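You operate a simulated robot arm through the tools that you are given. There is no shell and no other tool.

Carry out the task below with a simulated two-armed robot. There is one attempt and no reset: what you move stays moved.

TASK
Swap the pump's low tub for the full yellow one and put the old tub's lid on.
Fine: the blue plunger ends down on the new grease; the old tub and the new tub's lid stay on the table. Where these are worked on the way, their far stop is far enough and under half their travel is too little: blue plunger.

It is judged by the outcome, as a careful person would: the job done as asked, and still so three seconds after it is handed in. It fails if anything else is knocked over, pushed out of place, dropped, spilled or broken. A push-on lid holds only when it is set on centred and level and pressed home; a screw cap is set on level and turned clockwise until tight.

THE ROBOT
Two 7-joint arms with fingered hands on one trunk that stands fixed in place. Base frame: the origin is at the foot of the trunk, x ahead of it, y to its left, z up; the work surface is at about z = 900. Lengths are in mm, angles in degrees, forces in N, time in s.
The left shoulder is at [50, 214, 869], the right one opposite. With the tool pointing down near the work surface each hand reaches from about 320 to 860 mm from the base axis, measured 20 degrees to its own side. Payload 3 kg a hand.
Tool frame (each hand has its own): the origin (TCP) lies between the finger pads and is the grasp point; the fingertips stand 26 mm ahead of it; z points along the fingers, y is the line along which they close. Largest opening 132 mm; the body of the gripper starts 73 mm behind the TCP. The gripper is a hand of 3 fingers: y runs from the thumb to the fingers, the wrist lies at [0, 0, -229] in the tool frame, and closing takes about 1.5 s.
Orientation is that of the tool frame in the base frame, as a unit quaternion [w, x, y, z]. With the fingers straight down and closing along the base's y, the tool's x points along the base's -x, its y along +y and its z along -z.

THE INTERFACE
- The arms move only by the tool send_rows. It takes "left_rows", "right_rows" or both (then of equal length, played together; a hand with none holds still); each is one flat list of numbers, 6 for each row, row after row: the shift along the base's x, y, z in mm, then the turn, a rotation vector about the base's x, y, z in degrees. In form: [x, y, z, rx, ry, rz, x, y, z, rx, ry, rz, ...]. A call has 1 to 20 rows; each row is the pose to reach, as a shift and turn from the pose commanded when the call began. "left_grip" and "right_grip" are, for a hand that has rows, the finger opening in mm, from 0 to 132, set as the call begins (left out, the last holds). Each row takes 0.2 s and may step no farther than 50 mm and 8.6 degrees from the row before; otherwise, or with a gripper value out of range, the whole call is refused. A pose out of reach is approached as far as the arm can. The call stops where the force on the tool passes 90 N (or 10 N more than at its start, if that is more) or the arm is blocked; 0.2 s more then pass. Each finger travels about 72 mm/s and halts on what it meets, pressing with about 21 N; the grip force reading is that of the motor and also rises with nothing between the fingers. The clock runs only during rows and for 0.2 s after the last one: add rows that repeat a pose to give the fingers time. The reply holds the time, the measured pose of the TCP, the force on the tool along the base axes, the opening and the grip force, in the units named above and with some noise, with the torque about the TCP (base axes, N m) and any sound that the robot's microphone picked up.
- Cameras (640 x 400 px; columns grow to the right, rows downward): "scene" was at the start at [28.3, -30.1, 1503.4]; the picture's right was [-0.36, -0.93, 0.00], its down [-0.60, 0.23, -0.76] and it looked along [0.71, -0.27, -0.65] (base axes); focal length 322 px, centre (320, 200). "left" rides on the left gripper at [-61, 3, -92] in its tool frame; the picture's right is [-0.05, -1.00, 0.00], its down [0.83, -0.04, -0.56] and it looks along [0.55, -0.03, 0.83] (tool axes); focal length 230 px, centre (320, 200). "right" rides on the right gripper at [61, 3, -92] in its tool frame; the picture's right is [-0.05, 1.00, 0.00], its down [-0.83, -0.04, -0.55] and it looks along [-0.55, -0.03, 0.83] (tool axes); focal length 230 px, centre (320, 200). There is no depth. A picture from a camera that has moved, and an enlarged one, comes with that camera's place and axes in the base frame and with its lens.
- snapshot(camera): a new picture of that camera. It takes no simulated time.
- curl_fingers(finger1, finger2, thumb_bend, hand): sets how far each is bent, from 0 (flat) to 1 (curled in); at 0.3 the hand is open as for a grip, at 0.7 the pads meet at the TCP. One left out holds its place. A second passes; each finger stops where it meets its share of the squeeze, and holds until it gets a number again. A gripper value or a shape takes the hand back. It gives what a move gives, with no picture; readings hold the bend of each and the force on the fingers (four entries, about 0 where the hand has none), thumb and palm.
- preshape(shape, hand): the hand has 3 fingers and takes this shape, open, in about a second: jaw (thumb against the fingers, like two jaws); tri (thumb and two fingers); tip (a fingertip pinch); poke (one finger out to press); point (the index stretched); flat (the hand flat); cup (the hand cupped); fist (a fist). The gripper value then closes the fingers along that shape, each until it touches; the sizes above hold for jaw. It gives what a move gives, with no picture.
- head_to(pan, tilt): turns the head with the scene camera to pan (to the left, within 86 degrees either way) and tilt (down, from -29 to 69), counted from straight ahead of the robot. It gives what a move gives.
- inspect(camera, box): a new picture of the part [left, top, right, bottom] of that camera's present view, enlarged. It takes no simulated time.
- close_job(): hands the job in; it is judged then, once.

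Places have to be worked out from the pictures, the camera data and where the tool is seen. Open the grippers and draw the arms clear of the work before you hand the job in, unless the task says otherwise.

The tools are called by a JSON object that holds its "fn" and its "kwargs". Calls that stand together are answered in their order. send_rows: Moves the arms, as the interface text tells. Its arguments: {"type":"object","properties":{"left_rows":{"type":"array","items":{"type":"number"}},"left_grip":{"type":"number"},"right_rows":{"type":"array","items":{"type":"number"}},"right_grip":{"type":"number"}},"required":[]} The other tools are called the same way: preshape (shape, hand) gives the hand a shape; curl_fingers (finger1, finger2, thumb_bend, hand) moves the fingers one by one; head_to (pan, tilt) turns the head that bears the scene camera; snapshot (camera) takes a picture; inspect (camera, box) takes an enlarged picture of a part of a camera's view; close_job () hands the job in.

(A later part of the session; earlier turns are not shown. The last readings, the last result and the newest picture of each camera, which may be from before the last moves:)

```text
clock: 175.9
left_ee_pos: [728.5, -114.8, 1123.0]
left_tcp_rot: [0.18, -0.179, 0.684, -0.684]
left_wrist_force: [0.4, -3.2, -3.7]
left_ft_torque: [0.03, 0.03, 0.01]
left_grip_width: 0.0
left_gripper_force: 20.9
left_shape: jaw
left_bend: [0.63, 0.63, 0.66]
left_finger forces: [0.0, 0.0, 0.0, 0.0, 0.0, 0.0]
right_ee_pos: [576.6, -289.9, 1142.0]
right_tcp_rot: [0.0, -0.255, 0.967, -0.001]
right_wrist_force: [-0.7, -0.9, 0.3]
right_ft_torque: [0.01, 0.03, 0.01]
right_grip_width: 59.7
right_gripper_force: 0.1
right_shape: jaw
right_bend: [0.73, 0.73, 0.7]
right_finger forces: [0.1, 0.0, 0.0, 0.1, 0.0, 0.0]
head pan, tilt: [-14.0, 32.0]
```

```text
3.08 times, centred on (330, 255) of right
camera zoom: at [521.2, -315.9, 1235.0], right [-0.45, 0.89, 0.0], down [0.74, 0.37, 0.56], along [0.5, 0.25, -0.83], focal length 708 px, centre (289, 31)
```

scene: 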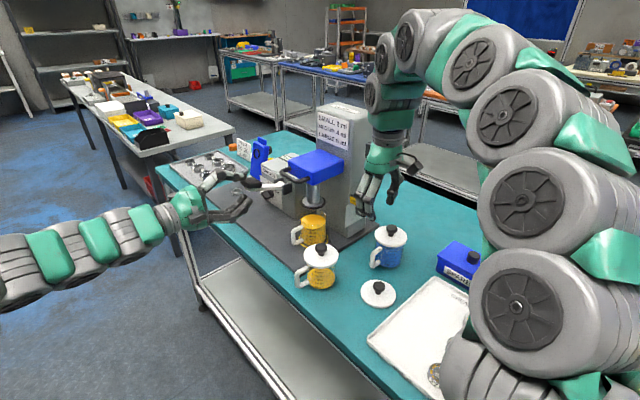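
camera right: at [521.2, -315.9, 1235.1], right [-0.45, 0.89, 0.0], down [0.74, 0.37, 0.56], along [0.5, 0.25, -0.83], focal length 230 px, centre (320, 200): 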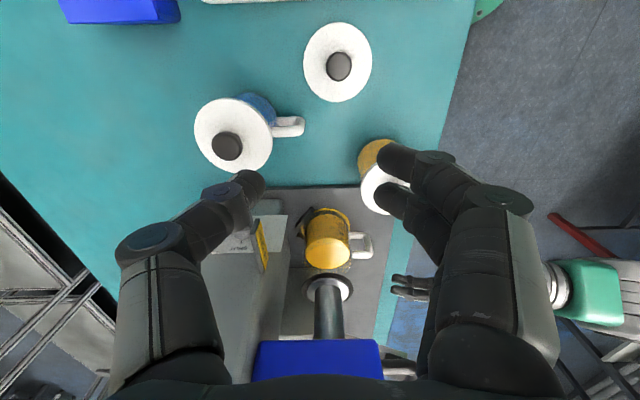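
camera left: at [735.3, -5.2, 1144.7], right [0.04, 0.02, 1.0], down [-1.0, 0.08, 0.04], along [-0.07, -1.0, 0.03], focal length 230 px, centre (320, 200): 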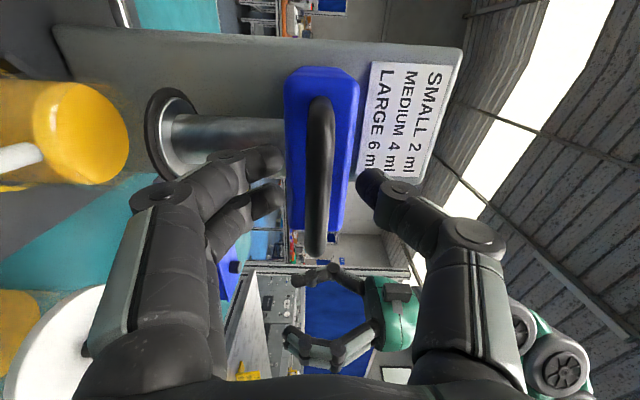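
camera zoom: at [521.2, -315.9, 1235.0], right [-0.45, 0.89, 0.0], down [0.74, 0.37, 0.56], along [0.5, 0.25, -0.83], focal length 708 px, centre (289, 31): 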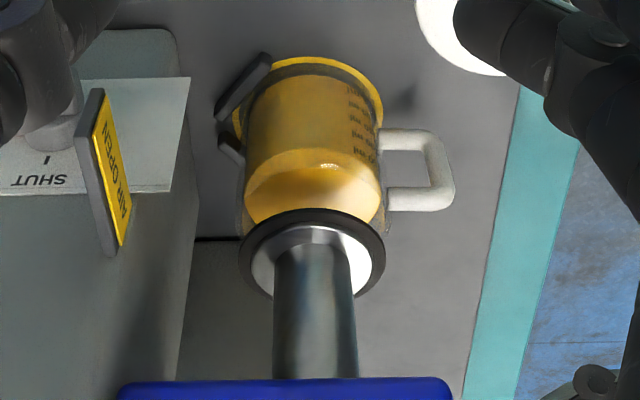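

The plunger follows smoothly, and the disc is just above the rim, well lined up. I lower another 15 mm.

{"fn": "send_rows", "kwargs": {"left_rows": [0, 0, -3, 0, 0, 0, 0, 0, -6, 0, 0, 0, 0, 0, -9, 0, 0, 0, 0, 0, -12, 0, 0, 0, 0, 0, -15, 0, 0, 0, 0, 0, -15, 0, 0, 0]}}

{"fn": "inspect", "kwargs": {"camera": "scene", "box": [290, 190, 350, 255]}}

{"fn": "inspect", "kwargs": {"camera": "right", "box": [280, 190, 380, 320]}}

```text
clock: 177.3
left_ee_pos: [727.5, -115.5, 1108.4]
left_tcp_rot: [0.179, -0.18, 0.684, -0.684]
left_wrist_force: [3.4, -3.0, -4.1]
left_ft_torque: [0.02, -0.02, 0.03]
left_grip_width: 0.0
left_gripper_force: 21.1
left_shape: jaw
left_bend: [0.63, 0.63, 0.66]
left_finger forces: [0.0, 0.0, 0.0, 0.0, 0.0, 0.1]
right_ee_pos: [576.5, -289.9, 1143.0]
right_tcp_rot: [0.0, -0.255, 0.967, 0.0]
right_wrist_force: [0.5, 0.4, 0.3]
right_ft_torque: [0.01, -0.02, -0.01]
right_grip_width: 59.9
right_gripper_force: 0.1
right_shape: jaw
right_bend: [0.73, 0.73, 0.7]
right_finger forces: [0.0, 0.0, 0.0, 0.0, 0.0, 0.1]
head pan, tilt: [-14.0, 32.0]
```

```text
6.15 times, centred on (320, 222) of scene
camera zoom: at [36.1, -21.4, 1515.9], right [-0.24, -0.97, 0.0], down [-0.51, 0.13, -0.85], along [0.82, -0.21, -0.53], focal length 1978 px, centre (320, 62)
```

zoom: 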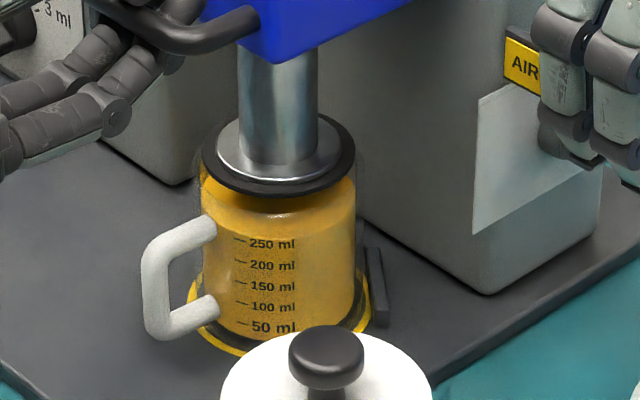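

```text
3.08 times, centred on (330, 255) of right
camera zoom: at [521.2, -315.9, 1234.9], right [-0.45, 0.89, 0.0], down [0.74, 0.37, 0.55], along [0.5, 0.25, -0.83], focal length 708 px, centre (289, 31)
```

zoom: 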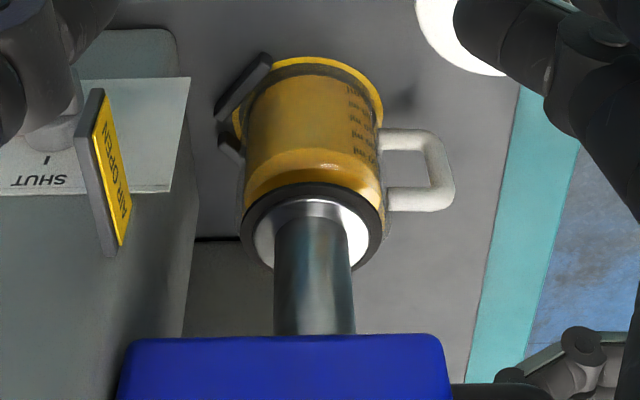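

Disc and tub coincide in both views. I continue in 2–3 mm steps, watching the force for the rim or the grease.

{"fn": "send_rows", "kwargs": {"left_rows": [0, 0, -2, 0, 0, 0, 0, 0, -4, 0, 0, 0, 0, 0, -6, 0, 0, 0, 0, 0, -6, 0, 0, 0]}}

{"fn": "inspect", "kwargs": {"camera": "scene", "box": [290, 190, 350, 255]}}

{"fn": "inspect", "kwargs": {"camera": "right", "box": [280, 190, 380, 320]}}

```text
clock: 178.3
left_ee_pos: [725.5, -115.5, 1103.7]
left_tcp_rot: [0.181, -0.178, 0.684, -0.684]
left_wrist_force: [2.0, -3.1, -5.2]
left_ft_torque: [0.01, 0.01, -0.02]
left_grip_width: 0.0
left_gripper_force: 20.9
left_shape: jaw
left_bend: [0.63, 0.63, 0.66]
left_finger forces: [0.0, 0.1, 0.1, 0.0, 0.0, 0.0]
right_ee_pos: [575.8, -290.3, 1142.9]
right_tcp_rot: [0.001, -0.255, 0.967, 0.0]
right_wrist_force: [-0.3, 0.1, 0.6]
right_ft_torque: [-0.01, -0.02, 0.02]
right_grip_width: 59.8
right_gripper_force: 0.0
right_shape: jaw
right_bend: [0.73, 0.73, 0.7]
right_finger forces: [0.0, 0.0, 0.0, 0.0, 0.0, 0.0]
head pan, tilt: [-14.0, 32.0]
```

```text
6.15 times, centred on (320, 222) of scene
camera zoom: at [36.1, -21.3, 1515.9], right [-0.24, -0.97, 0.0], down [-0.51, 0.13, -0.85], along [0.82, -0.21, -0.53], focal length 1978 px, centre (320, 62)
```

zoom: 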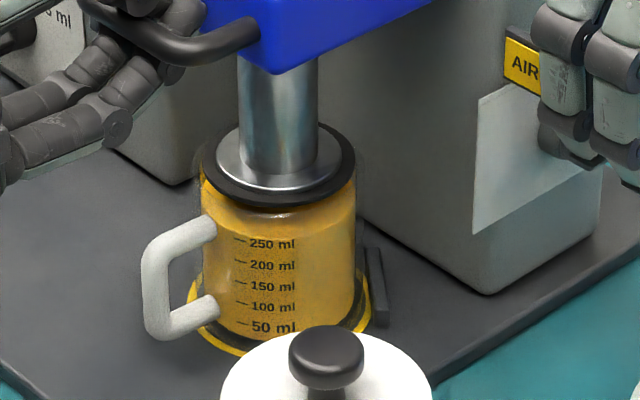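

```text
3.08 times, centred on (330, 255) of right
camera zoom: at [521.2, -315.9, 1235.0], right [-0.45, 0.89, 0.0], down [0.74, 0.37, 0.56], along [0.5, 0.25, -0.83], focal length 708 px, centre (289, 31)
```

zoom: 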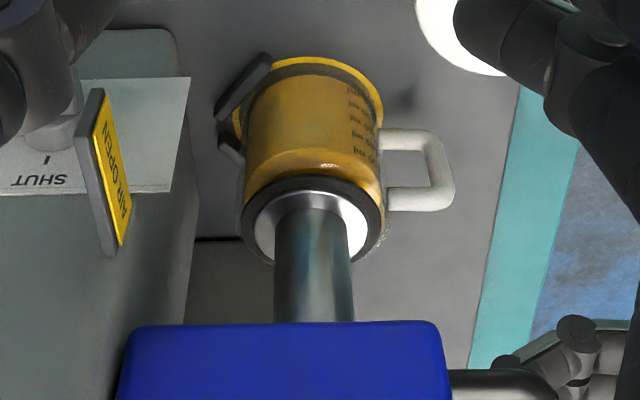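

The disc is entering the tub with no resistance. I keep lowering.

{"fn": "send_rows", "kwargs": {"left_rows": [0, 0, -2, 0, 0, 0, 0, 0, -4, 0, 0, 0, 0, 0, -6, 0, 0, 0, 0, 0, -6, 0, 0, 0]}}

{"fn": "inspect", "kwargs": {"camera": "scene", "box": [290, 190, 350, 255]}}

{"fn": "inspect", "kwargs": {"camera": "right", "box": [280, 190, 380, 320]}}

```text
clock: 179.3
left_ee_pos: [727.7, -115.0, 1096.9]
left_tcp_rot: [0.181, -0.178, 0.685, -0.683]
left_wrist_force: [1.5, -3.4, -4.1]
left_ft_torque: [0.0, 0.0, 0.01]
left_grip_width: 0.2
left_gripper_force: 21.2
left_shape: jaw
left_bend: [0.63, 0.63, 0.66]
left_finger forces: [0.0, 0.0, 0.1, 0.0, 0.1, 0.0]
right_ee_pos: [575.7, -289.9, 1142.8]
right_tcp_rot: [-0.001, -0.255, 0.967, 0.001]
right_wrist_force: [-0.4, -0.3, -0.3]
right_ft_torque: [0.0, -0.02, 0.0]
right_grip_width: 59.6
right_gripper_force: 0.2
right_shape: jaw
right_bend: [0.73, 0.73, 0.7]
right_finger forces: [0.0, 0.1, 0.1, 0.1, 0.0, 0.1]
head pan, tilt: [-14.0, 32.0]
```

```text
6.15 times, centred on (320, 222) of scene
camera zoom: at [36.1, -21.4, 1515.9], right [-0.24, -0.97, 0.0], down [-0.51, 0.13, -0.85], along [0.82, -0.21, -0.53], focal length 1978 px, centre (320, 62)
```

zoom: 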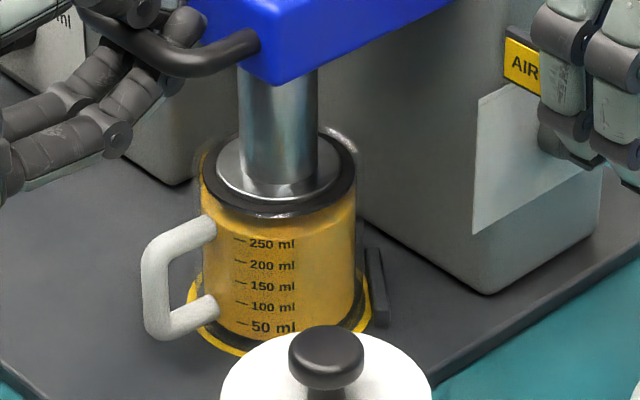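

```text
3.08 times, centred on (330, 255) of right
camera zoom: at [521.2, -315.9, 1234.9], right [-0.45, 0.89, 0.0], down [0.74, 0.37, 0.55], along [0.5, 0.25, -0.83], focal length 708 px, centre (289, 31)
```

zoom: 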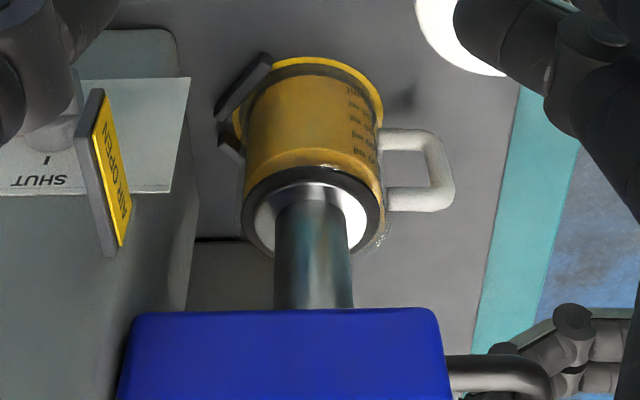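

The disc is inside the tub, close to the grease. I continue in 2 mm steps until I feel it land.

{"fn": "send_rows", "kwargs": {"left_rows": [0, 0, -2, 0, 0, 0, 0, 0, -4, 0, 0, 0, 0, 0, -4, 0, 0, 0]}}

{"fn": "send_rows", "kwargs": {"left_rows": [0, 0, -2, 0, 0, 0, 0, 0, -4, 0, 0, 0, 0, 0, -4, 0, 0, 0]}}

{"fn": "inspect", "kwargs": {"camera": "scene", "box": [290, 190, 350, 255]}}

```text
clock: 180.1
left_ee_pos: [727.5, -113.9, 1093.5]
left_tcp_rot: [0.181, -0.179, 0.684, -0.684]
left_wrist_force: [4.5, -3.7, -4.5]
left_ft_torque: [-0.01, -0.01, -0.02]
left_grip_width: 0.0
left_gripper_force: 20.8
left_shape: jaw
left_bend: [0.63, 0.63, 0.66]
left_finger forces: [0.1, 0.1, 0.1, 0.1, 0.0, 0.0]
right_ee_pos: [575.5, -290.3, 1143.8]
right_tcp_rot: [0.001, -0.255, 0.967, 0.0]
right_wrist_force: [-0.3, 0.1, 0.3]
right_ft_torque: [-0.05, 0.02, -0.01]
right_grip_width: 59.7
right_gripper_force: 0.1
right_shape: jaw
right_bend: [0.73, 0.73, 0.7]
right_finger forces: [0.1, 0.1, 0.2, 0.0, 0.0, 0.1]
head pan, tilt: [-14.0, 32.0]
```

```text
clock: 180.9
left_ee_pos: [726.8, -115.5, 1089.5]
left_tcp_rot: [-0.181, 0.178, -0.683, 0.685]
left_wrist_force: [1.2, -3.2, -1.1]
left_ft_torque: [0.02, -0.04, 0.01]
left_grip_width: 0.0
left_gripper_force: 21.3
left_shape: jaw
left_bend: [0.63, 0.63, 0.66]
left_finger forces: [0.0, 0.1, 0.0, 0.1, 0.0, 0.0]
right_ee_pos: [576.2, -290.0, 1142.5]
right_tcp_rot: [0.0, -0.254, 0.967, 0.0]
right_wrist_force: [0.3, -0.3, 0.0]
right_ft_torque: [0.02, 0.01, -0.05]
right_grip_width: 59.7
right_gripper_force: 0.0
right_shape: jaw
right_bend: [0.73, 0.73, 0.7]
right_finger forces: [0.1, 0.1, 0.1, 0.0, 0.1, 0.0]
head pan, tilt: [-14.0, 32.0]
```

```text
6.15 times, centred on (320, 222) of scene
camera zoom: at [36.1, -21.3, 1515.9], right [-0.24, -0.97, 0.0], down [-0.51, 0.13, -0.85], along [0.82, -0.21, -0.53], focal length 1978 px, centre (320, 62)
```

zoom: 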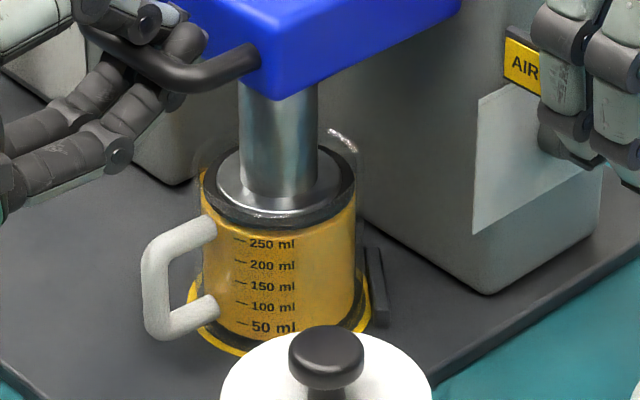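

The load on the hand is vanishing, so the disc is reaching the grease. I press a few millimetres more to seat it.

{"fn": "send_rows", "kwargs": {"left_rows": [0, 0, -2, 0, 0, 0, 0, 0, -3, 0, 0, 0, 0, 0, -3, 0, 0, 0]}}

{"fn": "send_rows", "kwargs": {"left_rows": [0, 0, -2, 0, 0, 0, 0, 0, -3, 0, 0, 0, 0, 0, -3, 0, 0, 0]}}

{"fn": "inspect", "kwargs": {"camera": "scene", "box": [290, 190, 350, 255]}}

{"fn": "inspect", "kwargs": {"camera": "right", "box": [280, 190, 380, 320]}}

```text
clock: 181.7
left_ee_pos: [727.3, -114.7, 1087.4]
left_tcp_rot: [-0.181, 0.179, -0.683, 0.685]
left_wrist_force: [2.1, -1.7, 9.4]
left_ft_torque: [-0.04, -0.02, 0.03]
left_grip_width: 0.0
left_gripper_force: 20.7
left_shape: jaw
left_bend: [0.63, 0.63, 0.66]
left_finger forces: [0.0, 0.1, 0.1, 0.0, 25.3, 0.0]
right_ee_pos: [576.4, -289.3, 1143.2]
right_tcp_rot: [0.0, -0.254, 0.967, 0.0]
right_wrist_force: [-0.8, -0.4, -0.1]
right_ft_torque: [-0.01, -0.02, 0.03]
right_grip_width: 59.7
right_gripper_force: 0.0
right_shape: jaw
right_bend: [0.73, 0.73, 0.7]
right_finger forces: [0.0, 0.1, 0.0, 0.0, 0.1, 0.1]
head pan, tilt: [-14.0, 32.0]
```

```text
clock: 182.5
left_ee_pos: [727.3, -115.9, 1083.4]
left_tcp_rot: [-0.182, 0.179, -0.684, 0.684]
left_wrist_force: [1.6, 1.3, 17.0]
left_ft_torque: [-0.04, -0.04, 0.0]
left_grip_width: 0.1
left_gripper_force: 20.8
left_shape: jaw
left_bend: [0.63, 0.63, 0.66]
left_finger forces: [0.0, 0.0, 0.0, 0.0, 30.1, 0.0]
right_ee_pos: [576.2, -290.8, 1143.5]
right_tcp_rot: [0.0, -0.255, 0.967, 0.0]
right_wrist_force: [0.7, 1.0, 0.5]
right_ft_torque: [0.01, -0.01, -0.04]
right_grip_width: 59.7
right_gripper_force: 0.0
right_shape: jaw
right_bend: [0.73, 0.73, 0.7]
right_finger forces: [0.0, 0.0, 0.0, 0.0, 0.0, 0.0]
head pan, tilt: [-14.0, 32.0]
```

```text
6.15 times, centred on (320, 222) of scene
camera zoom: at [35.8, -21.2, 1515.9], right [-0.24, -0.97, 0.0], down [-0.51, 0.13, -0.85], along [0.82, -0.21, -0.53], focal length 1978 px, centre (320, 62)
```

zoom: 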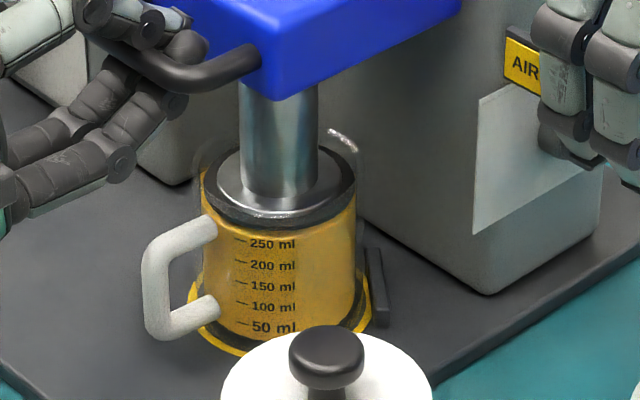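

```text
3.08 times, centred on (330, 255) of right
camera zoom: at [521.0, -315.7, 1235.1], right [-0.45, 0.89, 0.0], down [0.74, 0.37, 0.56], along [0.5, 0.25, -0.83], focal length 708 px, centre (289, 31)
```

zoom: 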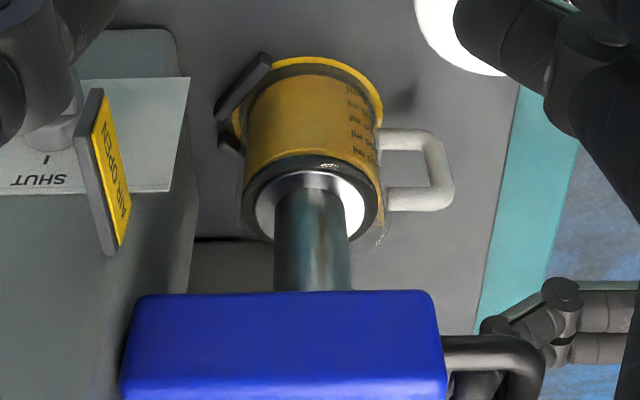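

The plunger is down on the grease: it has stopped, and the push has risen to 17 N. I relax the hand and open the fingers without lifting the plunger.

{"fn": "send_rows", "kwargs": {"left_rows": [0, 0, 2, 0, 0, 0, 0, 0, 4, 0, 0, 0, 0, 0, 5, 0, 0, 0, 0, 0, 5, 0, 0, 0]}}

{"fn": "send_rows", "kwargs": {"left_rows": [0, 0, 0, 0, 0, 0, 0, 0, 0, 0, 0, 0, 0, 0, 0, 0, 0, 0, 0, 0, 0, 0, 0, 0], "left_grip": 40}}

{"fn": "snapshot", "kwargs": {"camera": "left"}}

{"fn": "inspect", "kwargs": {"camera": "scene", "box": [270, 160, 360, 255]}}

```text
clock: 183.5
left_ee_pos: [726.9, -115.3, 1086.9]
left_tcp_rot: [0.181, -0.178, 0.684, -0.684]
left_wrist_force: [2.5, -0.5, 0.4]
left_ft_torque: [0.03, 0.02, -0.03]
left_grip_width: 0.0
left_gripper_force: 20.9
left_shape: jaw
left_bend: [0.63, 0.63, 0.66]
left_finger forces: [0.0, 0.0, 0.1, 0.0, 0.1, 0.0]
right_ee_pos: [576.9, -290.4, 1143.0]
right_tcp_rot: [0.0, -0.255, 0.967, 0.0]
right_wrist_force: [0.2, 0.0, -0.1]
right_ft_torque: [0.0, 0.03, -0.01]
right_grip_width: 59.9
right_gripper_force: 0.0
right_shape: jaw
right_bend: [0.73, 0.73, 0.7]
right_finger forces: [0.0, 0.0, 0.0, 0.0, 0.1, 0.1]
head pan, tilt: [-14.0, 32.0]
```

```text
clock: 184.5
left_ee_pos: [727.1, -114.9, 1088.5]
left_tcp_rot: [0.18, -0.179, 0.684, -0.684]
left_wrist_force: [-0.8, -0.5, -0.1]
left_ft_torque: [-0.03, -0.02, 0.01]
left_grip_width: 39.3
left_gripper_force: 0.0
left_shape: jaw
left_bend: [0.73, 0.73, 0.7]
left_finger forces: [0.0, 0.1, 0.0, 0.0, 0.0, 0.0]
right_ee_pos: [575.4, -289.0, 1141.8]
right_tcp_rot: [0.0, -0.254, 0.967, 0.0]
right_wrist_force: [0.2, -0.3, -0.3]
right_ft_torque: [-0.02, -0.03, -0.01]
right_grip_width: 59.6
right_gripper_force: 0.1
right_shape: jaw
right_bend: [0.73, 0.73, 0.7]
right_finger forces: [0.0, 0.0, 0.0, 0.0, 0.0, 0.0]
head pan, tilt: [-14.0, 32.0]
```

```text
taken
camera left: at [734.8, -5.2, 1085.6], right [0.04, 0.02, 1.0], down [-1.0, 0.08, 0.04], along [-0.07, -1.0, 0.03], focal length 230 px, centre (320, 200)
```

left: 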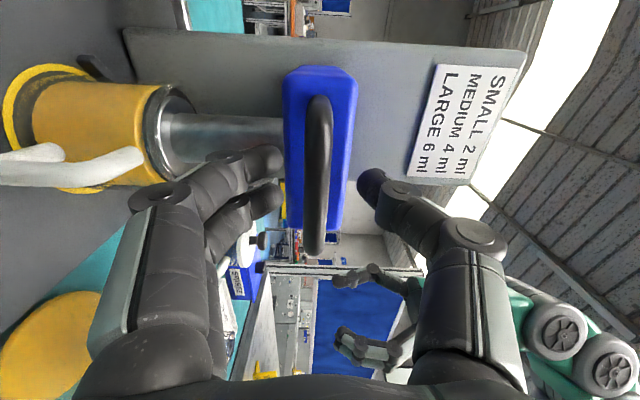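

```text
4.21 times, centred on (315, 208) of scene
camera zoom: at [36.0, -21.3, 1515.9], right [-0.24, -0.97, 0.0], down [-0.51, 0.13, -0.85], along [0.82, -0.21, -0.53], focal length 1354 px, centre (341, 168)
```

zoom: 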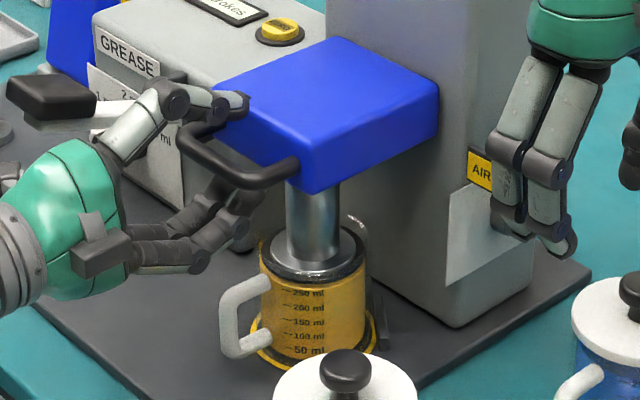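

The plunger stays down with its disc flat on the grease. I withdraw the left hand straight out and up, away from the pump.

{"fn": "send_rows", "kwargs": {"left_rows": [-4.9, 8.7, 0, 0, 0, 0, -12, 21.3, 0, 0, 0, 0, -24.5, 43.6, 0, 0, 0, 0, -39.3, 69.7, 0, 0, 0, 0, -58.9, 104.5, 0, 0, 0, 0, -78.6, 139.4, 10, 0, 0, 0, -95, 165, 40, 0, 0, 0, -110, 190, 70, 0, 0, 0]}}

{"fn": "inspect", "kwargs": {"camera": "scene", "box": [270, 160, 360, 255]}}

{"fn": "inspect", "kwargs": {"camera": "left", "box": [60, 20, 340, 180]}}

```text
clock: 186.3
left_ee_pos: [616.1, 73.8, 1159.2]
left_tcp_rot: [0.18, -0.179, 0.685, -0.682]
left_wrist_force: [-0.6, 0.0, -0.2]
left_ft_torque: [-0.03, -0.02, 0.0]
left_grip_width: 39.6
left_gripper_force: 0.0
left_shape: jaw
left_bend: [0.73, 0.73, 0.7]
left_finger forces: [0.0, 0.0, 0.0, 0.1, 0.0, 0.0]
right_ee_pos: [575.4, -289.4, 1142.4]
right_tcp_rot: [0.0, -0.254, 0.967, 0.0]
right_wrist_force: [0.1, -0.4, -0.2]
right_ft_torque: [-0.01, -0.02, 0.02]
right_grip_width: 59.7
right_gripper_force: 0.0
right_shape: jaw
right_bend: [0.73, 0.73, 0.7]
right_finger forces: [0.0, 0.0, 0.0, 0.0, 0.0, 0.0]
head pan, tilt: [-14.0, 32.0]
```

```text
4.21 times, centred on (315, 208) of scene
camera zoom: at [36.0, -21.3, 1515.9], right [-0.24, -0.97, 0.0], down [-0.51, 0.13, -0.85], along [0.82, -0.21, -0.53], focal length 1354 px, centre (341, 168)
```

zoom: 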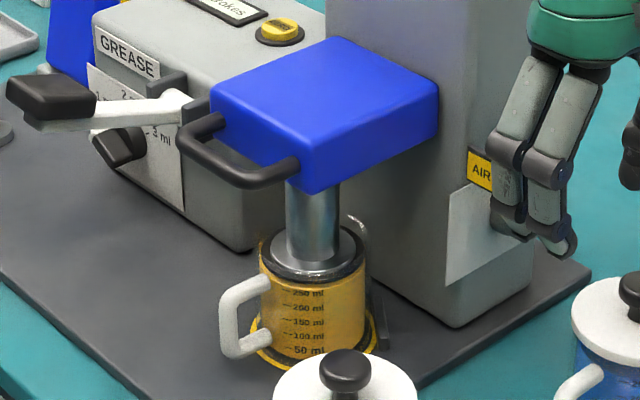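

```text
2.29 times, centred on (200, 100) of left
camera zoom: at [624.2, 184.0, 1155.8], right [0.04, 0.02, 1.0], down [-1.0, 0.08, 0.04], along [-0.07, -1.0, 0.03], focal length 526 px, centre (594, 429)
```

zoom: 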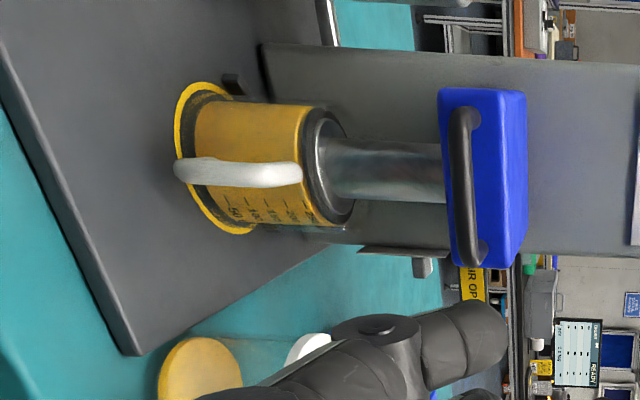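

The job is nearly done: the plunger rests on the new grease by itself. The air valve was shut at the start, so I will return it to SHUT. First I turn the right hand back to the pose it used on the valve, at a safe height.

{"fn": "send_rows", "kwargs": {"right_rows": [-1, -5, 3, 0, 0, -8.5, -2, -10, 6, 0, 0, -17, -3, -15, 9, 0, 0, -25.5, -4, -20, 12, 0, 0, -34, -5, -25, 15, 0, 0, -42.5, -6, -30, 18, 0, 0, -51, -7, -35, 21, 0, 0, -59.5, -8, -40, 24, 0, 0, -68, -9, -45, 27, 0, 0, -76.5, -10, -50, 30, 0, 0, -85, -11, -55, 33, 0, 0, -93.5, -12, -60, 36, 0, 0, -102, -13, -65, 36, 0, 0, -110.5, -14, -70, 36, 0, 0, -119, -15, -75, 36, 0, 0, -127.5, -16, -80, 36, 0, 0, -136, -17, -84, 36, 0, 0, -144.5, -17, -87, 36, 0, 0, -153, -17, -87, 36, 0, 0, -161.5, -17, -87, 36, 0, 0, -170], "right_grip": 50}}

{"fn": "send_rows", "kwargs": {"right_rows": [0, 0, 0, 0, 0, -5, 0, 0, 0, 0, 0, -10, 0, 0, 0, 0, 0, -10]}}

```text
clock: 190.5
left_ee_pos: [617.1, 73.7, 1159.4]
left_tcp_rot: [0.181, -0.178, 0.684, -0.684]
left_wrist_force: [-0.6, -0.2, -0.1]
left_ft_torque: [0.0, 0.0, 0.01]
left_grip_width: 39.4
left_gripper_force: 0.0
left_shape: jaw
left_bend: [0.73, 0.73, 0.7]
left_finger forces: [0.0, 0.1, 0.0, 0.1, 0.0, 0.1]
right_ee_pos: [557.5, -377.2, 1179.3]
right_tcp_rot: [0.0, 0.942, 0.337, 0.0]
right_wrist_force: [0.6, -0.5, 0.4]
right_ft_torque: [0.0, -0.01, -0.02]
right_grip_width: 50.5
right_gripper_force: 0.1
right_shape: jaw
right_bend: [0.73, 0.73, 0.7]
right_finger forces: [0.1, 0.1, 0.0, 0.1, 0.0, 0.0]
head pan, tilt: [-14.0, 32.0]
```

```text
clock: 191.3
left_ee_pos: [617.1, 73.8, 1158.8]
left_tcp_rot: [0.18, -0.177, 0.684, -0.684]
left_wrist_force: [-0.6, 0.5, 0.9]
left_ft_torque: [-0.02, 0.0, -0.04]
left_grip_width: 39.6
left_gripper_force: 0.1
left_shape: jaw
left_bend: [0.73, 0.73, 0.7]
left_finger forces: [0.0, 0.0, 0.0, 0.0, 0.0, 0.1]
right_ee_pos: [558.7, -375.7, 1179.5]
right_tcp_rot: [0.0, 0.967, 0.255, 0.0]
right_wrist_force: [0.1, 1.2, -0.3]
right_ft_torque: [0.0, -0.02, 0.0]
right_grip_width: 50.4
right_gripper_force: 0.1
right_shape: jaw
right_bend: [0.73, 0.73, 0.7]
right_finger forces: [0.0, 0.0, 0.1, 0.0, 0.1, 0.0]
head pan, tilt: [-14.0, 32.0]
```

Orientation matches the earlier one. Now I pitch the hand and then roll it 75 degrees to meet the knob where I left it.

{"fn": "send_rows", "kwargs": {"right_rows": [10, -9, -2, 3.79, -6.72, 0, 20, -18, -4, 7.57, -13.43, 0, 30, -27, -6, 11.36, -20.15, 0, 40, -36, -8, 15.15, -26.86, 0, 50, -45, -10, 18.93, -33.58, 0, 60, -54, -12, 22.72, -40.3, 0, 70, -60.5, -12, 26.5, -47, 0, 70, -60.5, -12, 26.5, -47, 0]}}

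{"fn": "send_rows", "kwargs": {"right_rows": [5, -2, -5, 7.26, 4.09, 0, 12, -5, -10, 14.5, 8.18, 0, 19, -8, -15, 21.8, 12.3, 0, 26, -11, -20, 29.0, 16.4, 0, 33, -14, -25, 36.3, 20.5, 0, 40, -17, -30, 43.5, 24.5, 0, 47, -20, -35, 50.8, 28.6, 0, 54, -23, -40, 58.1, 32.7, 0, 60, -25, -45, 65.3, 36.8, 0, 60, -25, -45, 65.3, 36.8, 0], "right_grip": 48}}

{"fn": "snapshot", "kwargs": {"camera": "right"}}

{"fn": "inspect", "kwargs": {"camera": "scene", "box": [320, 130, 460, 260]}}

```text
clock: 193.1
left_ee_pos: [616.5, 73.4, 1158.8]
left_tcp_rot: [-0.181, 0.178, -0.684, 0.684]
left_wrist_force: [0.6, 0.2, -0.1]
left_ft_torque: [-0.01, 0.0, -0.01]
left_grip_width: 39.5
left_gripper_force: 0.0
left_shape: jaw
left_bend: [0.73, 0.73, 0.7]
left_finger forces: [0.0, 0.0, 0.0, 0.0, 0.0, 0.1]
right_ee_pos: [628.6, -438.6, 1166.7]
right_tcp_rot: [-0.115, 0.862, 0.227, 0.439]
right_wrist_force: [-0.6, 0.2, 0.6]
right_ft_torque: [-0.04, -0.02, -0.01]
right_grip_width: 50.4
right_gripper_force: 0.1
right_shape: jaw
right_bend: [0.73, 0.73, 0.7]
right_finger forces: [0.1, 0.1, 0.0, 0.0, 0.0, 0.0]
head pan, tilt: [-14.0, 32.0]
```

```text
clock: 195.3
left_ee_pos: [616.6, 74.1, 1159.0]
left_tcp_rot: [0.18, -0.178, 0.684, -0.684]
left_wrist_force: [-0.4, -0.2, -0.5]
left_ft_torque: [-0.04, -0.02, -0.01]
left_grip_width: 39.7
left_gripper_force: 0.1
left_shape: jaw
left_bend: [0.73, 0.73, 0.7]
left_finger forces: [0.1, 0.0, 0.0, 0.1, 0.0, 0.0]
right_ee_pos: [688.9, -462.3, 1121.2]
right_tcp_rot: [-0.617, 0.753, -0.087, 0.211]
right_wrist_force: [-1.1, 1.2, 0.9]
right_ft_torque: [-0.02, -0.01, 0.0]
right_grip_width: 48.3
right_gripper_force: 0.0
right_shape: jaw
right_bend: [0.73, 0.73, 0.7]
right_finger forces: [0.0, 0.0, 0.1, 0.1, 0.1, 0.0]
head pan, tilt: [-14.0, 32.0]
```

```text
taken
camera right: at [705.1, -568.6, 1145.9], right [0.08, -0.21, -0.98], down [-0.99, -0.16, -0.05], along [-0.15, 0.97, -0.22], focal length 230 px, centre (320, 200)
```

right: 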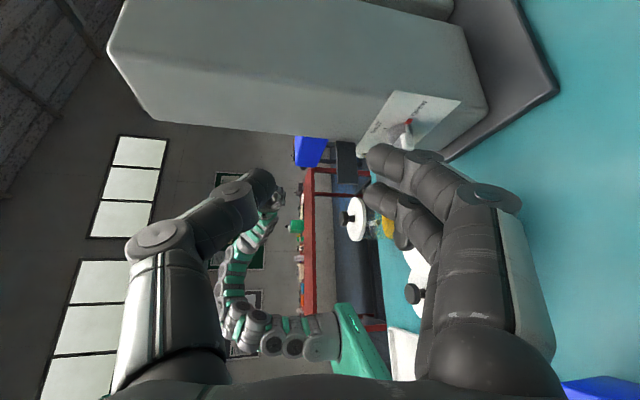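

```text
3.08 times, centred on (390, 195) of scene
camera zoom: at [36.0, -21.3, 1515.9], right [-0.24, -0.97, 0.0], down [-0.51, 0.13, -0.85], along [0.82, -0.21, -0.53], focal length 989 px, centre (105, 215)
```

zoom: 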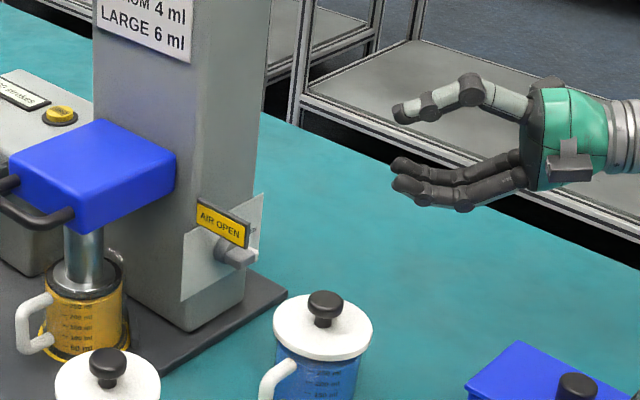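

The hand is back at the earlier exit point. I retrace the path in reverse to just short of the knob and check.

{"fn": "send_rows", "kwargs": {"right_rows": [10, 6, -35, 0, 0, 0, 20, 16, -69, 0, 0, 0, 30, 36, -94, 0, 0, 0, 35.7, 56, -107, 0, 0, 0, 38.7, 72, -112, 0, 0, 0, 38.7, 72, -112, 0, 0, 0]}}

{"fn": "snapshot", "kwargs": {"camera": "right"}}

{"fn": "inspect", "kwargs": {"camera": "scene", "box": [320, 150, 440, 260]}}

```text
clock: 196.7
left_ee_pos: [616.6, 74.1, 1159.1]
left_tcp_rot: [0.18, -0.179, 0.685, -0.683]
left_wrist_force: [-0.8, 0.6, -0.2]
left_ft_torque: [0.03, 0.01, -0.02]
left_grip_width: 39.5
left_gripper_force: 0.0
left_shape: jaw
left_bend: [0.73, 0.73, 0.7]
left_finger forces: [0.0, 0.1, 0.1, 0.0, 0.0, 0.1]
right_ee_pos: [728.7, -389.8, 1008.9]
right_tcp_rot: [-0.616, 0.754, -0.086, 0.212]
right_wrist_force: [-0.2, -0.7, -0.9]
right_ft_torque: [0.03, 0.01, 0.03]
right_grip_width: 48.4
right_gripper_force: 0.0
right_shape: jaw
right_bend: [0.73, 0.73, 0.7]
right_finger forces: [0.0, 0.1, 0.1, 0.0, 0.0, 0.0]
head pan, tilt: [-14.0, 32.0]
```

```text
taken
camera right: at [744.7, -495.4, 1033.0], right [0.08, -0.21, -0.97], down [-0.99, -0.16, -0.05], along [-0.15, 0.97, -0.22], focal length 230 px, centre (320, 200)
```

right: 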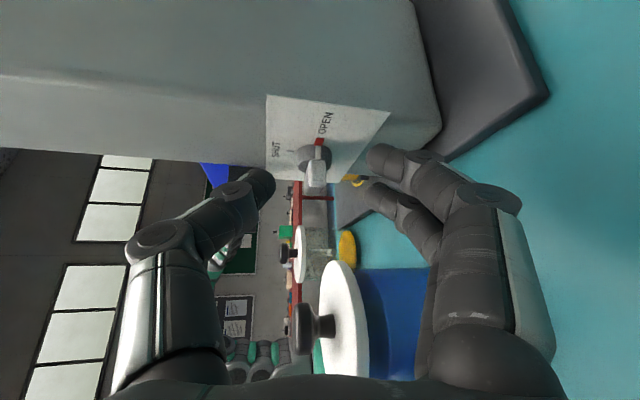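

```text
3.64 times, centred on (380, 205) of scene
camera zoom: at [36.0, -21.3, 1515.9], right [-0.24, -0.97, 0.0], down [-0.51, 0.13, -0.85], along [0.82, -0.21, -0.53], focal length 1169 px, centre (102, 182)
```

zoom: 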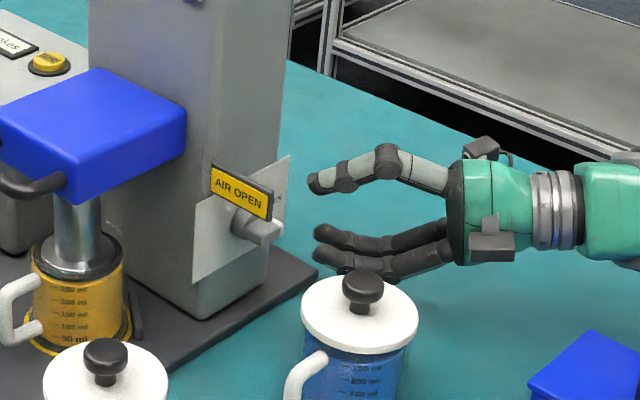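

The knob bar lies between thumb and fingers, and the blue tub is clear. I advance the last 49 mm and grip.

{"fn": "send_rows", "kwargs": {"right_rows": [0.5, 12, -1.5, 0, 0, 0, 1, 25, -3.5, 0, 0, 0, 1.5, 38, -5.5, 0, 0, 0, 2, 49.3, -6.4, 0, 0, 0, 2, 49.3, -6.4, 0, 0, 0]}}

{"fn": "snapshot", "kwargs": {"camera": "right"}}

{"fn": "inspect", "kwargs": {"camera": "scene", "box": [320, 150, 440, 260]}}

```text
clock: 197.9
left_ee_pos: [615.8, 73.9, 1158.4]
left_tcp_rot: [0.181, -0.178, 0.684, -0.684]
left_wrist_force: [0.9, 0.3, -0.4]
left_ft_torque: [0.02, 0.02, 0.01]
left_grip_width: 39.6
left_gripper_force: 0.0
left_shape: jaw
left_bend: [0.73, 0.73, 0.7]
left_finger forces: [0.0, 0.0, 0.0, 0.1, 0.1, 0.0]
right_ee_pos: [729.4, -340.9, 1004.4]
right_tcp_rot: [-0.615, 0.755, -0.086, 0.212]
right_wrist_force: [0.9, 0.6, 0.5]
right_ft_torque: [0.0, 0.01, 0.0]
right_grip_width: 48.3
right_gripper_force: 0.0
right_shape: jaw
right_bend: [0.73, 0.73, 0.7]
right_finger forces: [0.0, 0.0, 0.0, 0.1, 0.0, 0.1]
head pan, tilt: [-14.0, 32.0]
```

```text
taken
camera right: at [746.6, -446.3, 1028.3], right [0.08, -0.21, -0.97], down [-0.99, -0.16, -0.05], along [-0.15, 0.97, -0.22], focal length 230 px, centre (320, 200)
```

right: 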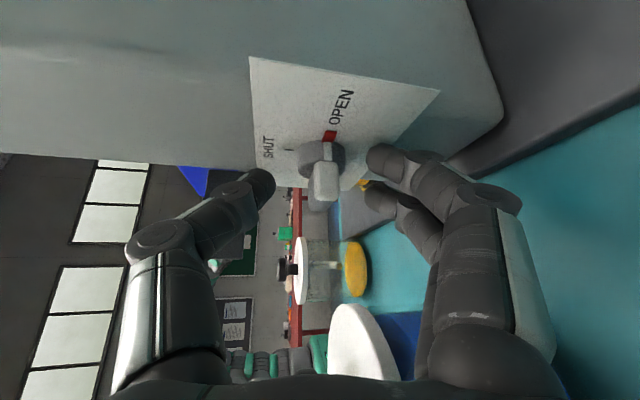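

```text
3.64 times, centred on (380, 205) of scene
camera zoom: at [36.0, -21.3, 1515.9], right [-0.24, -0.97, 0.0], down [-0.51, 0.13, -0.85], along [0.82, -0.21, -0.53], focal length 1169 px, centre (102, 182)
```

zoom: 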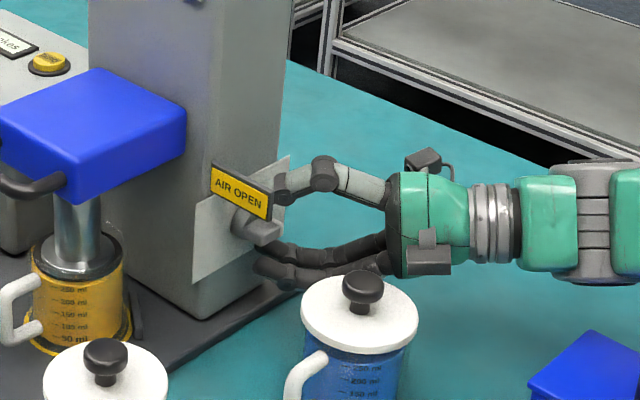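

The bar is between the pads. I close on it.

{"fn": "send_rows", "kwargs": {"right_rows": [0, 0, 0, 0, 0, 0, 0, 0, 0, 0, 0, 0, 0, 0, 0, 0, 0, 0, 0, 0, 0, 0, 0, 0, 0, 0, 0, 0, 0, 0], "right_grip": 2}}

{"fn": "snapshot", "kwargs": {"camera": "right"}}

```text
clock: 199.1
left_ee_pos: [617.0, 73.5, 1158.3]
left_tcp_rot: [0.181, -0.178, 0.684, -0.684]
left_wrist_force: [0.2, 0.7, -0.3]
left_ft_torque: [0.02, 0.01, -0.01]
left_grip_width: 39.5
left_gripper_force: 0.0
left_shape: jaw
left_bend: [0.73, 0.73, 0.7]
left_finger forces: [0.1, 0.0, 0.0, 0.0, 0.0, 0.1]
right_ee_pos: [728.8, -340.1, 1003.7]
right_tcp_rot: [-0.616, 0.754, -0.086, 0.211]
right_wrist_force: [-1.6, -0.5, -1.4]
right_ft_torque: [0.02, -0.1, -0.01]
right_grip_width: 10.5
right_gripper_force: 21.3
right_shape: jaw
right_bend: [0.72, 0.71, 0.71]
right_finger forces: [9.0, 9.6, 0.0, 0.1, 18.2, 0.0]
head pan, tilt: [-14.0, 32.0]
```

```text
taken
camera right: at [746.5, -446.5, 1028.0], right [0.08, -0.21, -0.97], down [-0.99, -0.16, -0.05], along [-0.15, 0.97, -0.22], focal length 230 px, centre (320, 200)
```

right: 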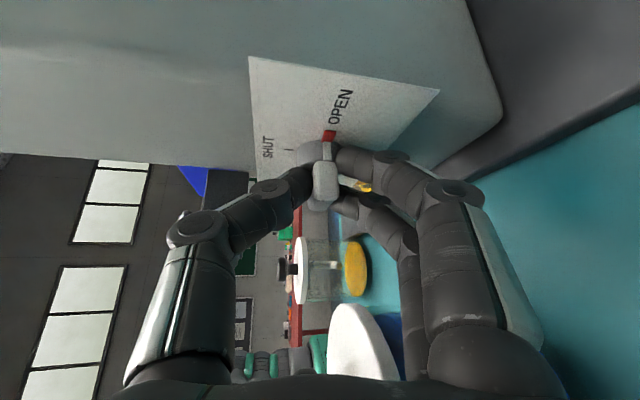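

Gripped. I turn the knob back counter-clockwise toward SHUT, 45 degrees first.

{"fn": "send_rows", "kwargs": {"right_rows": [-0.23, 0.41, 1.36, -6.53, -3.68, 0, -0.54, 0.96, 2.65, -13.07, -7.37, 0, -0.93, 1.65, 3.85, -19.6, -11.05, 0, -1.4, 2.48, 4.93, -26.13, -14.73, 0, -1.93, 3.42, 5.88, -32.66, -18.41, 0, -2.52, 4.47, 6.68, -39.2, -22.1, 0]}}

{"fn": "snapshot", "kwargs": {"camera": "right"}}

{"fn": "inspect", "kwargs": {"camera": "scene", "box": [320, 150, 440, 260]}}

```text
clock: 200.5
left_ee_pos: [616.5, 74.1, 1159.2]
left_tcp_rot: [0.181, -0.178, 0.684, -0.683]
left_wrist_force: [-0.3, 0.4, 0.6]
left_ft_torque: [-0.02, 0.0, 0.0]
left_grip_width: 39.5
left_gripper_force: 0.0
left_shape: jaw
left_bend: [0.73, 0.73, 0.7]
left_finger forces: [0.0, 0.0, 0.1, 0.1, 0.0, 0.1]
right_ee_pos: [727.3, -336.4, 1010.6]
right_tcp_rot: [-0.333, 0.862, 0.107, 0.366]
right_wrist_force: [2.1, -0.4, 9.6]
right_ft_torque: [0.18, -0.16, -0.03]
right_grip_width: 9.6
right_gripper_force: 20.7
right_shape: jaw
right_bend: [0.73, 0.71, 0.7]
right_finger forces: [9.6, 8.5, 0.1, 0.1, 22.2, 0.0]
head pan, tilt: [-14.0, 32.0]
```

```text
taken
camera right: at [720.7, -401.6, 1099.1], right [0.39, -0.75, -0.53], down [-0.92, -0.28, -0.28], along [0.06, 0.6, -0.8], focal length 230 px, centre (320, 200)
```

right: 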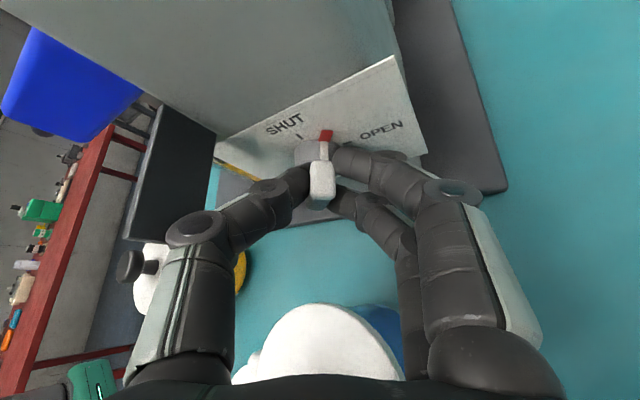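

```text
3.64 times, centred on (380, 205) of scene
camera zoom: at [35.9, -21.2, 1515.9], right [-0.24, -0.97, 0.0], down [-0.51, 0.13, -0.85], along [0.82, -0.21, -0.53], focal length 1169 px, centre (102, 182)
```

zoom: 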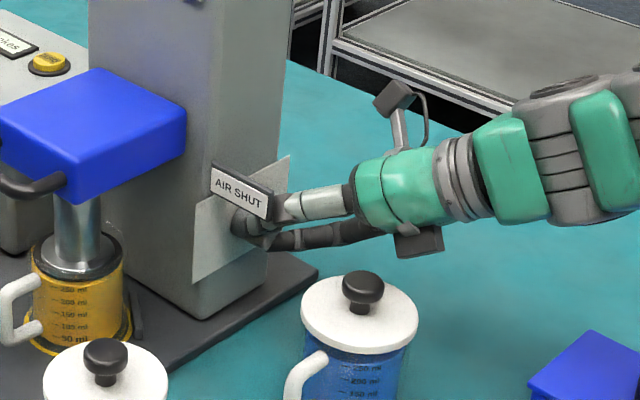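

The sign reads AIR SHUT again. I finish the turn to the SHUT mark, with the hand raised a touch since the bar is pushing up on it.

{"fn": "send_rows", "kwargs": {"right_rows": [-0.63, 1.12, 1.3, -6.53, -3.68, 0, -1.3, 2.31, 2.1, -13.07, -7.37, 0, -1.99, 3.54, 2.4, -19.6, -11.05, 0, -2.7, 4.79, 2.5, -26.13, -14.73, 0, -3.08, 5.46, 2.4, -29.6, -16.7, 0, -3.08, 5.46, 2.4, -29.6, -16.7, 0]}}

{"fn": "snapshot", "kwargs": {"camera": "right"}}

{"fn": "inspect", "kwargs": {"camera": "scene", "box": [320, 150, 440, 260]}}

```text
clock: 201.9
left_ee_pos: [616.5, 73.6, 1159.5]
left_tcp_rot: [0.18, -0.178, 0.684, -0.684]
left_wrist_force: [0.5, -0.5, -0.3]
left_ft_torque: [-0.04, 0.03, 0.02]
left_grip_width: 39.4
left_gripper_force: 0.1
left_shape: jaw
left_bend: [0.73, 0.73, 0.7]
left_finger forces: [0.0, 0.0, 0.0, 0.1, 0.1, 0.0]
right_ee_pos: [724.1, -330.7, 1012.3]
right_tcp_rot: [-0.084, 0.857, 0.243, 0.447]
right_wrist_force: [0.1, 4.0, 1.8]
right_ft_torque: [0.05, -0.07, 0.1]
right_grip_width: 9.6
right_gripper_force: 21.2
right_shape: jaw
right_bend: [0.73, 0.71, 0.7]
right_finger forces: [8.2, 8.9, 0.0, 0.0, 20.1, 0.0]
head pan, tilt: [-14.0, 32.0]
```

```text
taken
camera right: at [688.3, -345.0, 1116.7], right [0.47, -0.88, 0.03], down [-0.82, -0.45, -0.35], along [0.32, 0.14, -0.94], focal length 230 px, centre (320, 200)
```

right: 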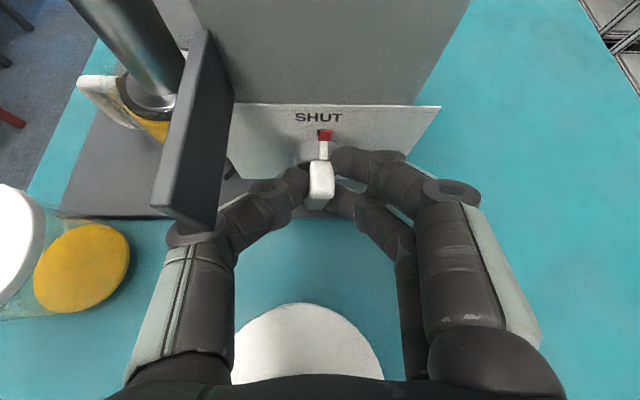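

```text
3.64 times, centred on (380, 205) of scene
camera zoom: at [36.0, -21.2, 1515.9], right [-0.24, -0.97, 0.0], down [-0.51, 0.13, -0.85], along [0.82, -0.21, -0.53], focal length 1169 px, centre (102, 182)
```

zoom: 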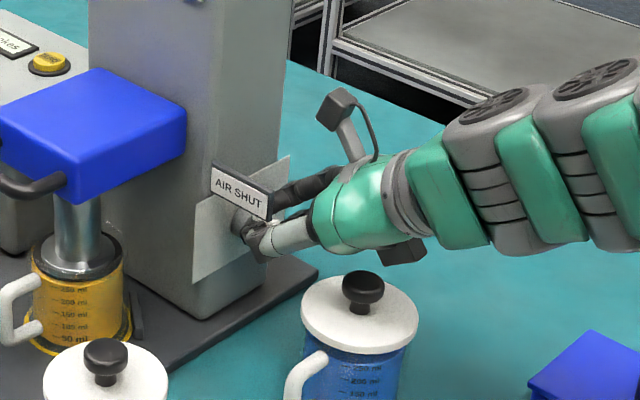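

The pointer stands at SHUT and the sign confirms it. I open just enough to clear the bar and back out along the tool axis, away from the sign and the blue tub.

{"fn": "send_rows", "kwargs": {"right_rows": [0, 0, 0, 0, 0, 0, 0, 0, 0, 0, 0, 0, 0, 0, 0, 0, 0, 0, -3.4, -2.2, 2.9, 0, 0, 0, -8.2, -5.3, 7, 0, 0, 0, -20.4, -13.2, 17.6, 0, 0, 0, -40.8, -26.5, 35.2, 0, 0, 0, -64.6, -41.9, 55.8, 0, 0, 0, -88.4, -57.3, 76.3, 0, 0, 0, -100, -75, 105, 0, 0, 0, -110, -90, 135, 0, 0, 0], "right_grip": 34}}

{"fn": "snapshot", "kwargs": {"camera": "right"}}

{"fn": "inspect", "kwargs": {"camera": "scene", "box": [270, 150, 430, 300]}}

```text
clock: 204.3
left_ee_pos: [616.5, 73.5, 1158.5]
left_tcp_rot: [0.18, -0.178, 0.684, -0.684]
left_wrist_force: [-0.4, 0.2, 0.7]
left_ft_torque: [-0.03, 0.0, 0.01]
left_grip_width: 39.7
left_gripper_force: 0.0
left_shape: jaw
left_bend: [0.73, 0.73, 0.7]
left_finger forces: [0.0, 0.0, 0.0, 0.0, 0.1, 0.0]
right_ee_pos: [613.0, -421.4, 1147.9]
right_tcp_rot: [-0.085, 0.857, 0.243, 0.447]
right_wrist_force: [-0.5, 0.2, 0.4]
right_ft_torque: [-0.02, 0.0, 0.03]
right_grip_width: 33.7
right_gripper_force: 0.0
right_shape: jaw
right_bend: [0.73, 0.73, 0.7]
right_finger forces: [0.1, 0.1, 0.0, 0.0, 0.1, 0.1]
head pan, tilt: [-14.0, 32.0]
```

```text
taken
camera right: at [577.0, -436.3, 1251.8], right [0.47, -0.88, 0.03], down [-0.82, -0.45, -0.35], along [0.32, 0.14, -0.94], focal length 230 px, centre (320, 200)
```

right: 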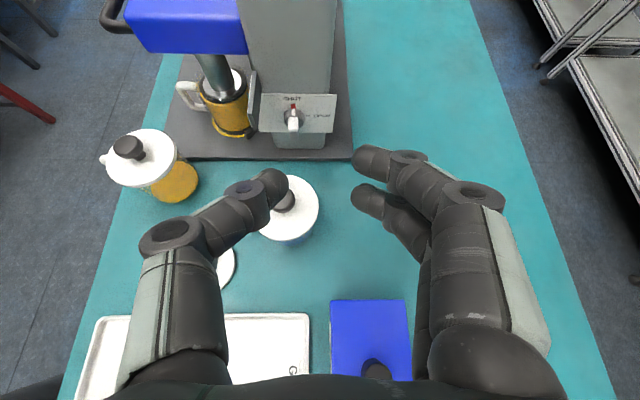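

```text
2.67 times, centred on (350, 225) of scene
camera zoom: at [36.0, -21.3, 1515.9], right [-0.24, -0.97, 0.0], down [-0.51, 0.13, -0.85], along [0.82, -0.21, -0.53], focal length 857 px, centre (240, 133)
```

zoom: 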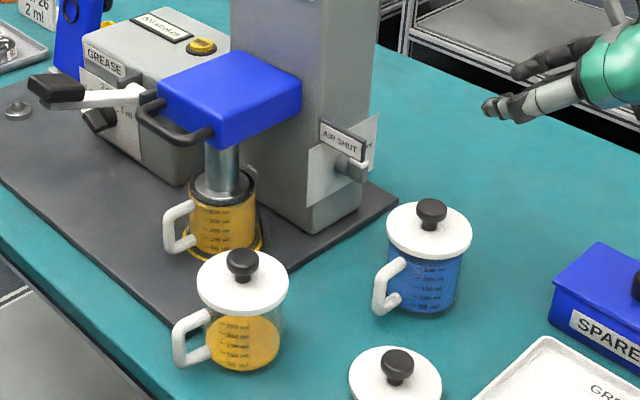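

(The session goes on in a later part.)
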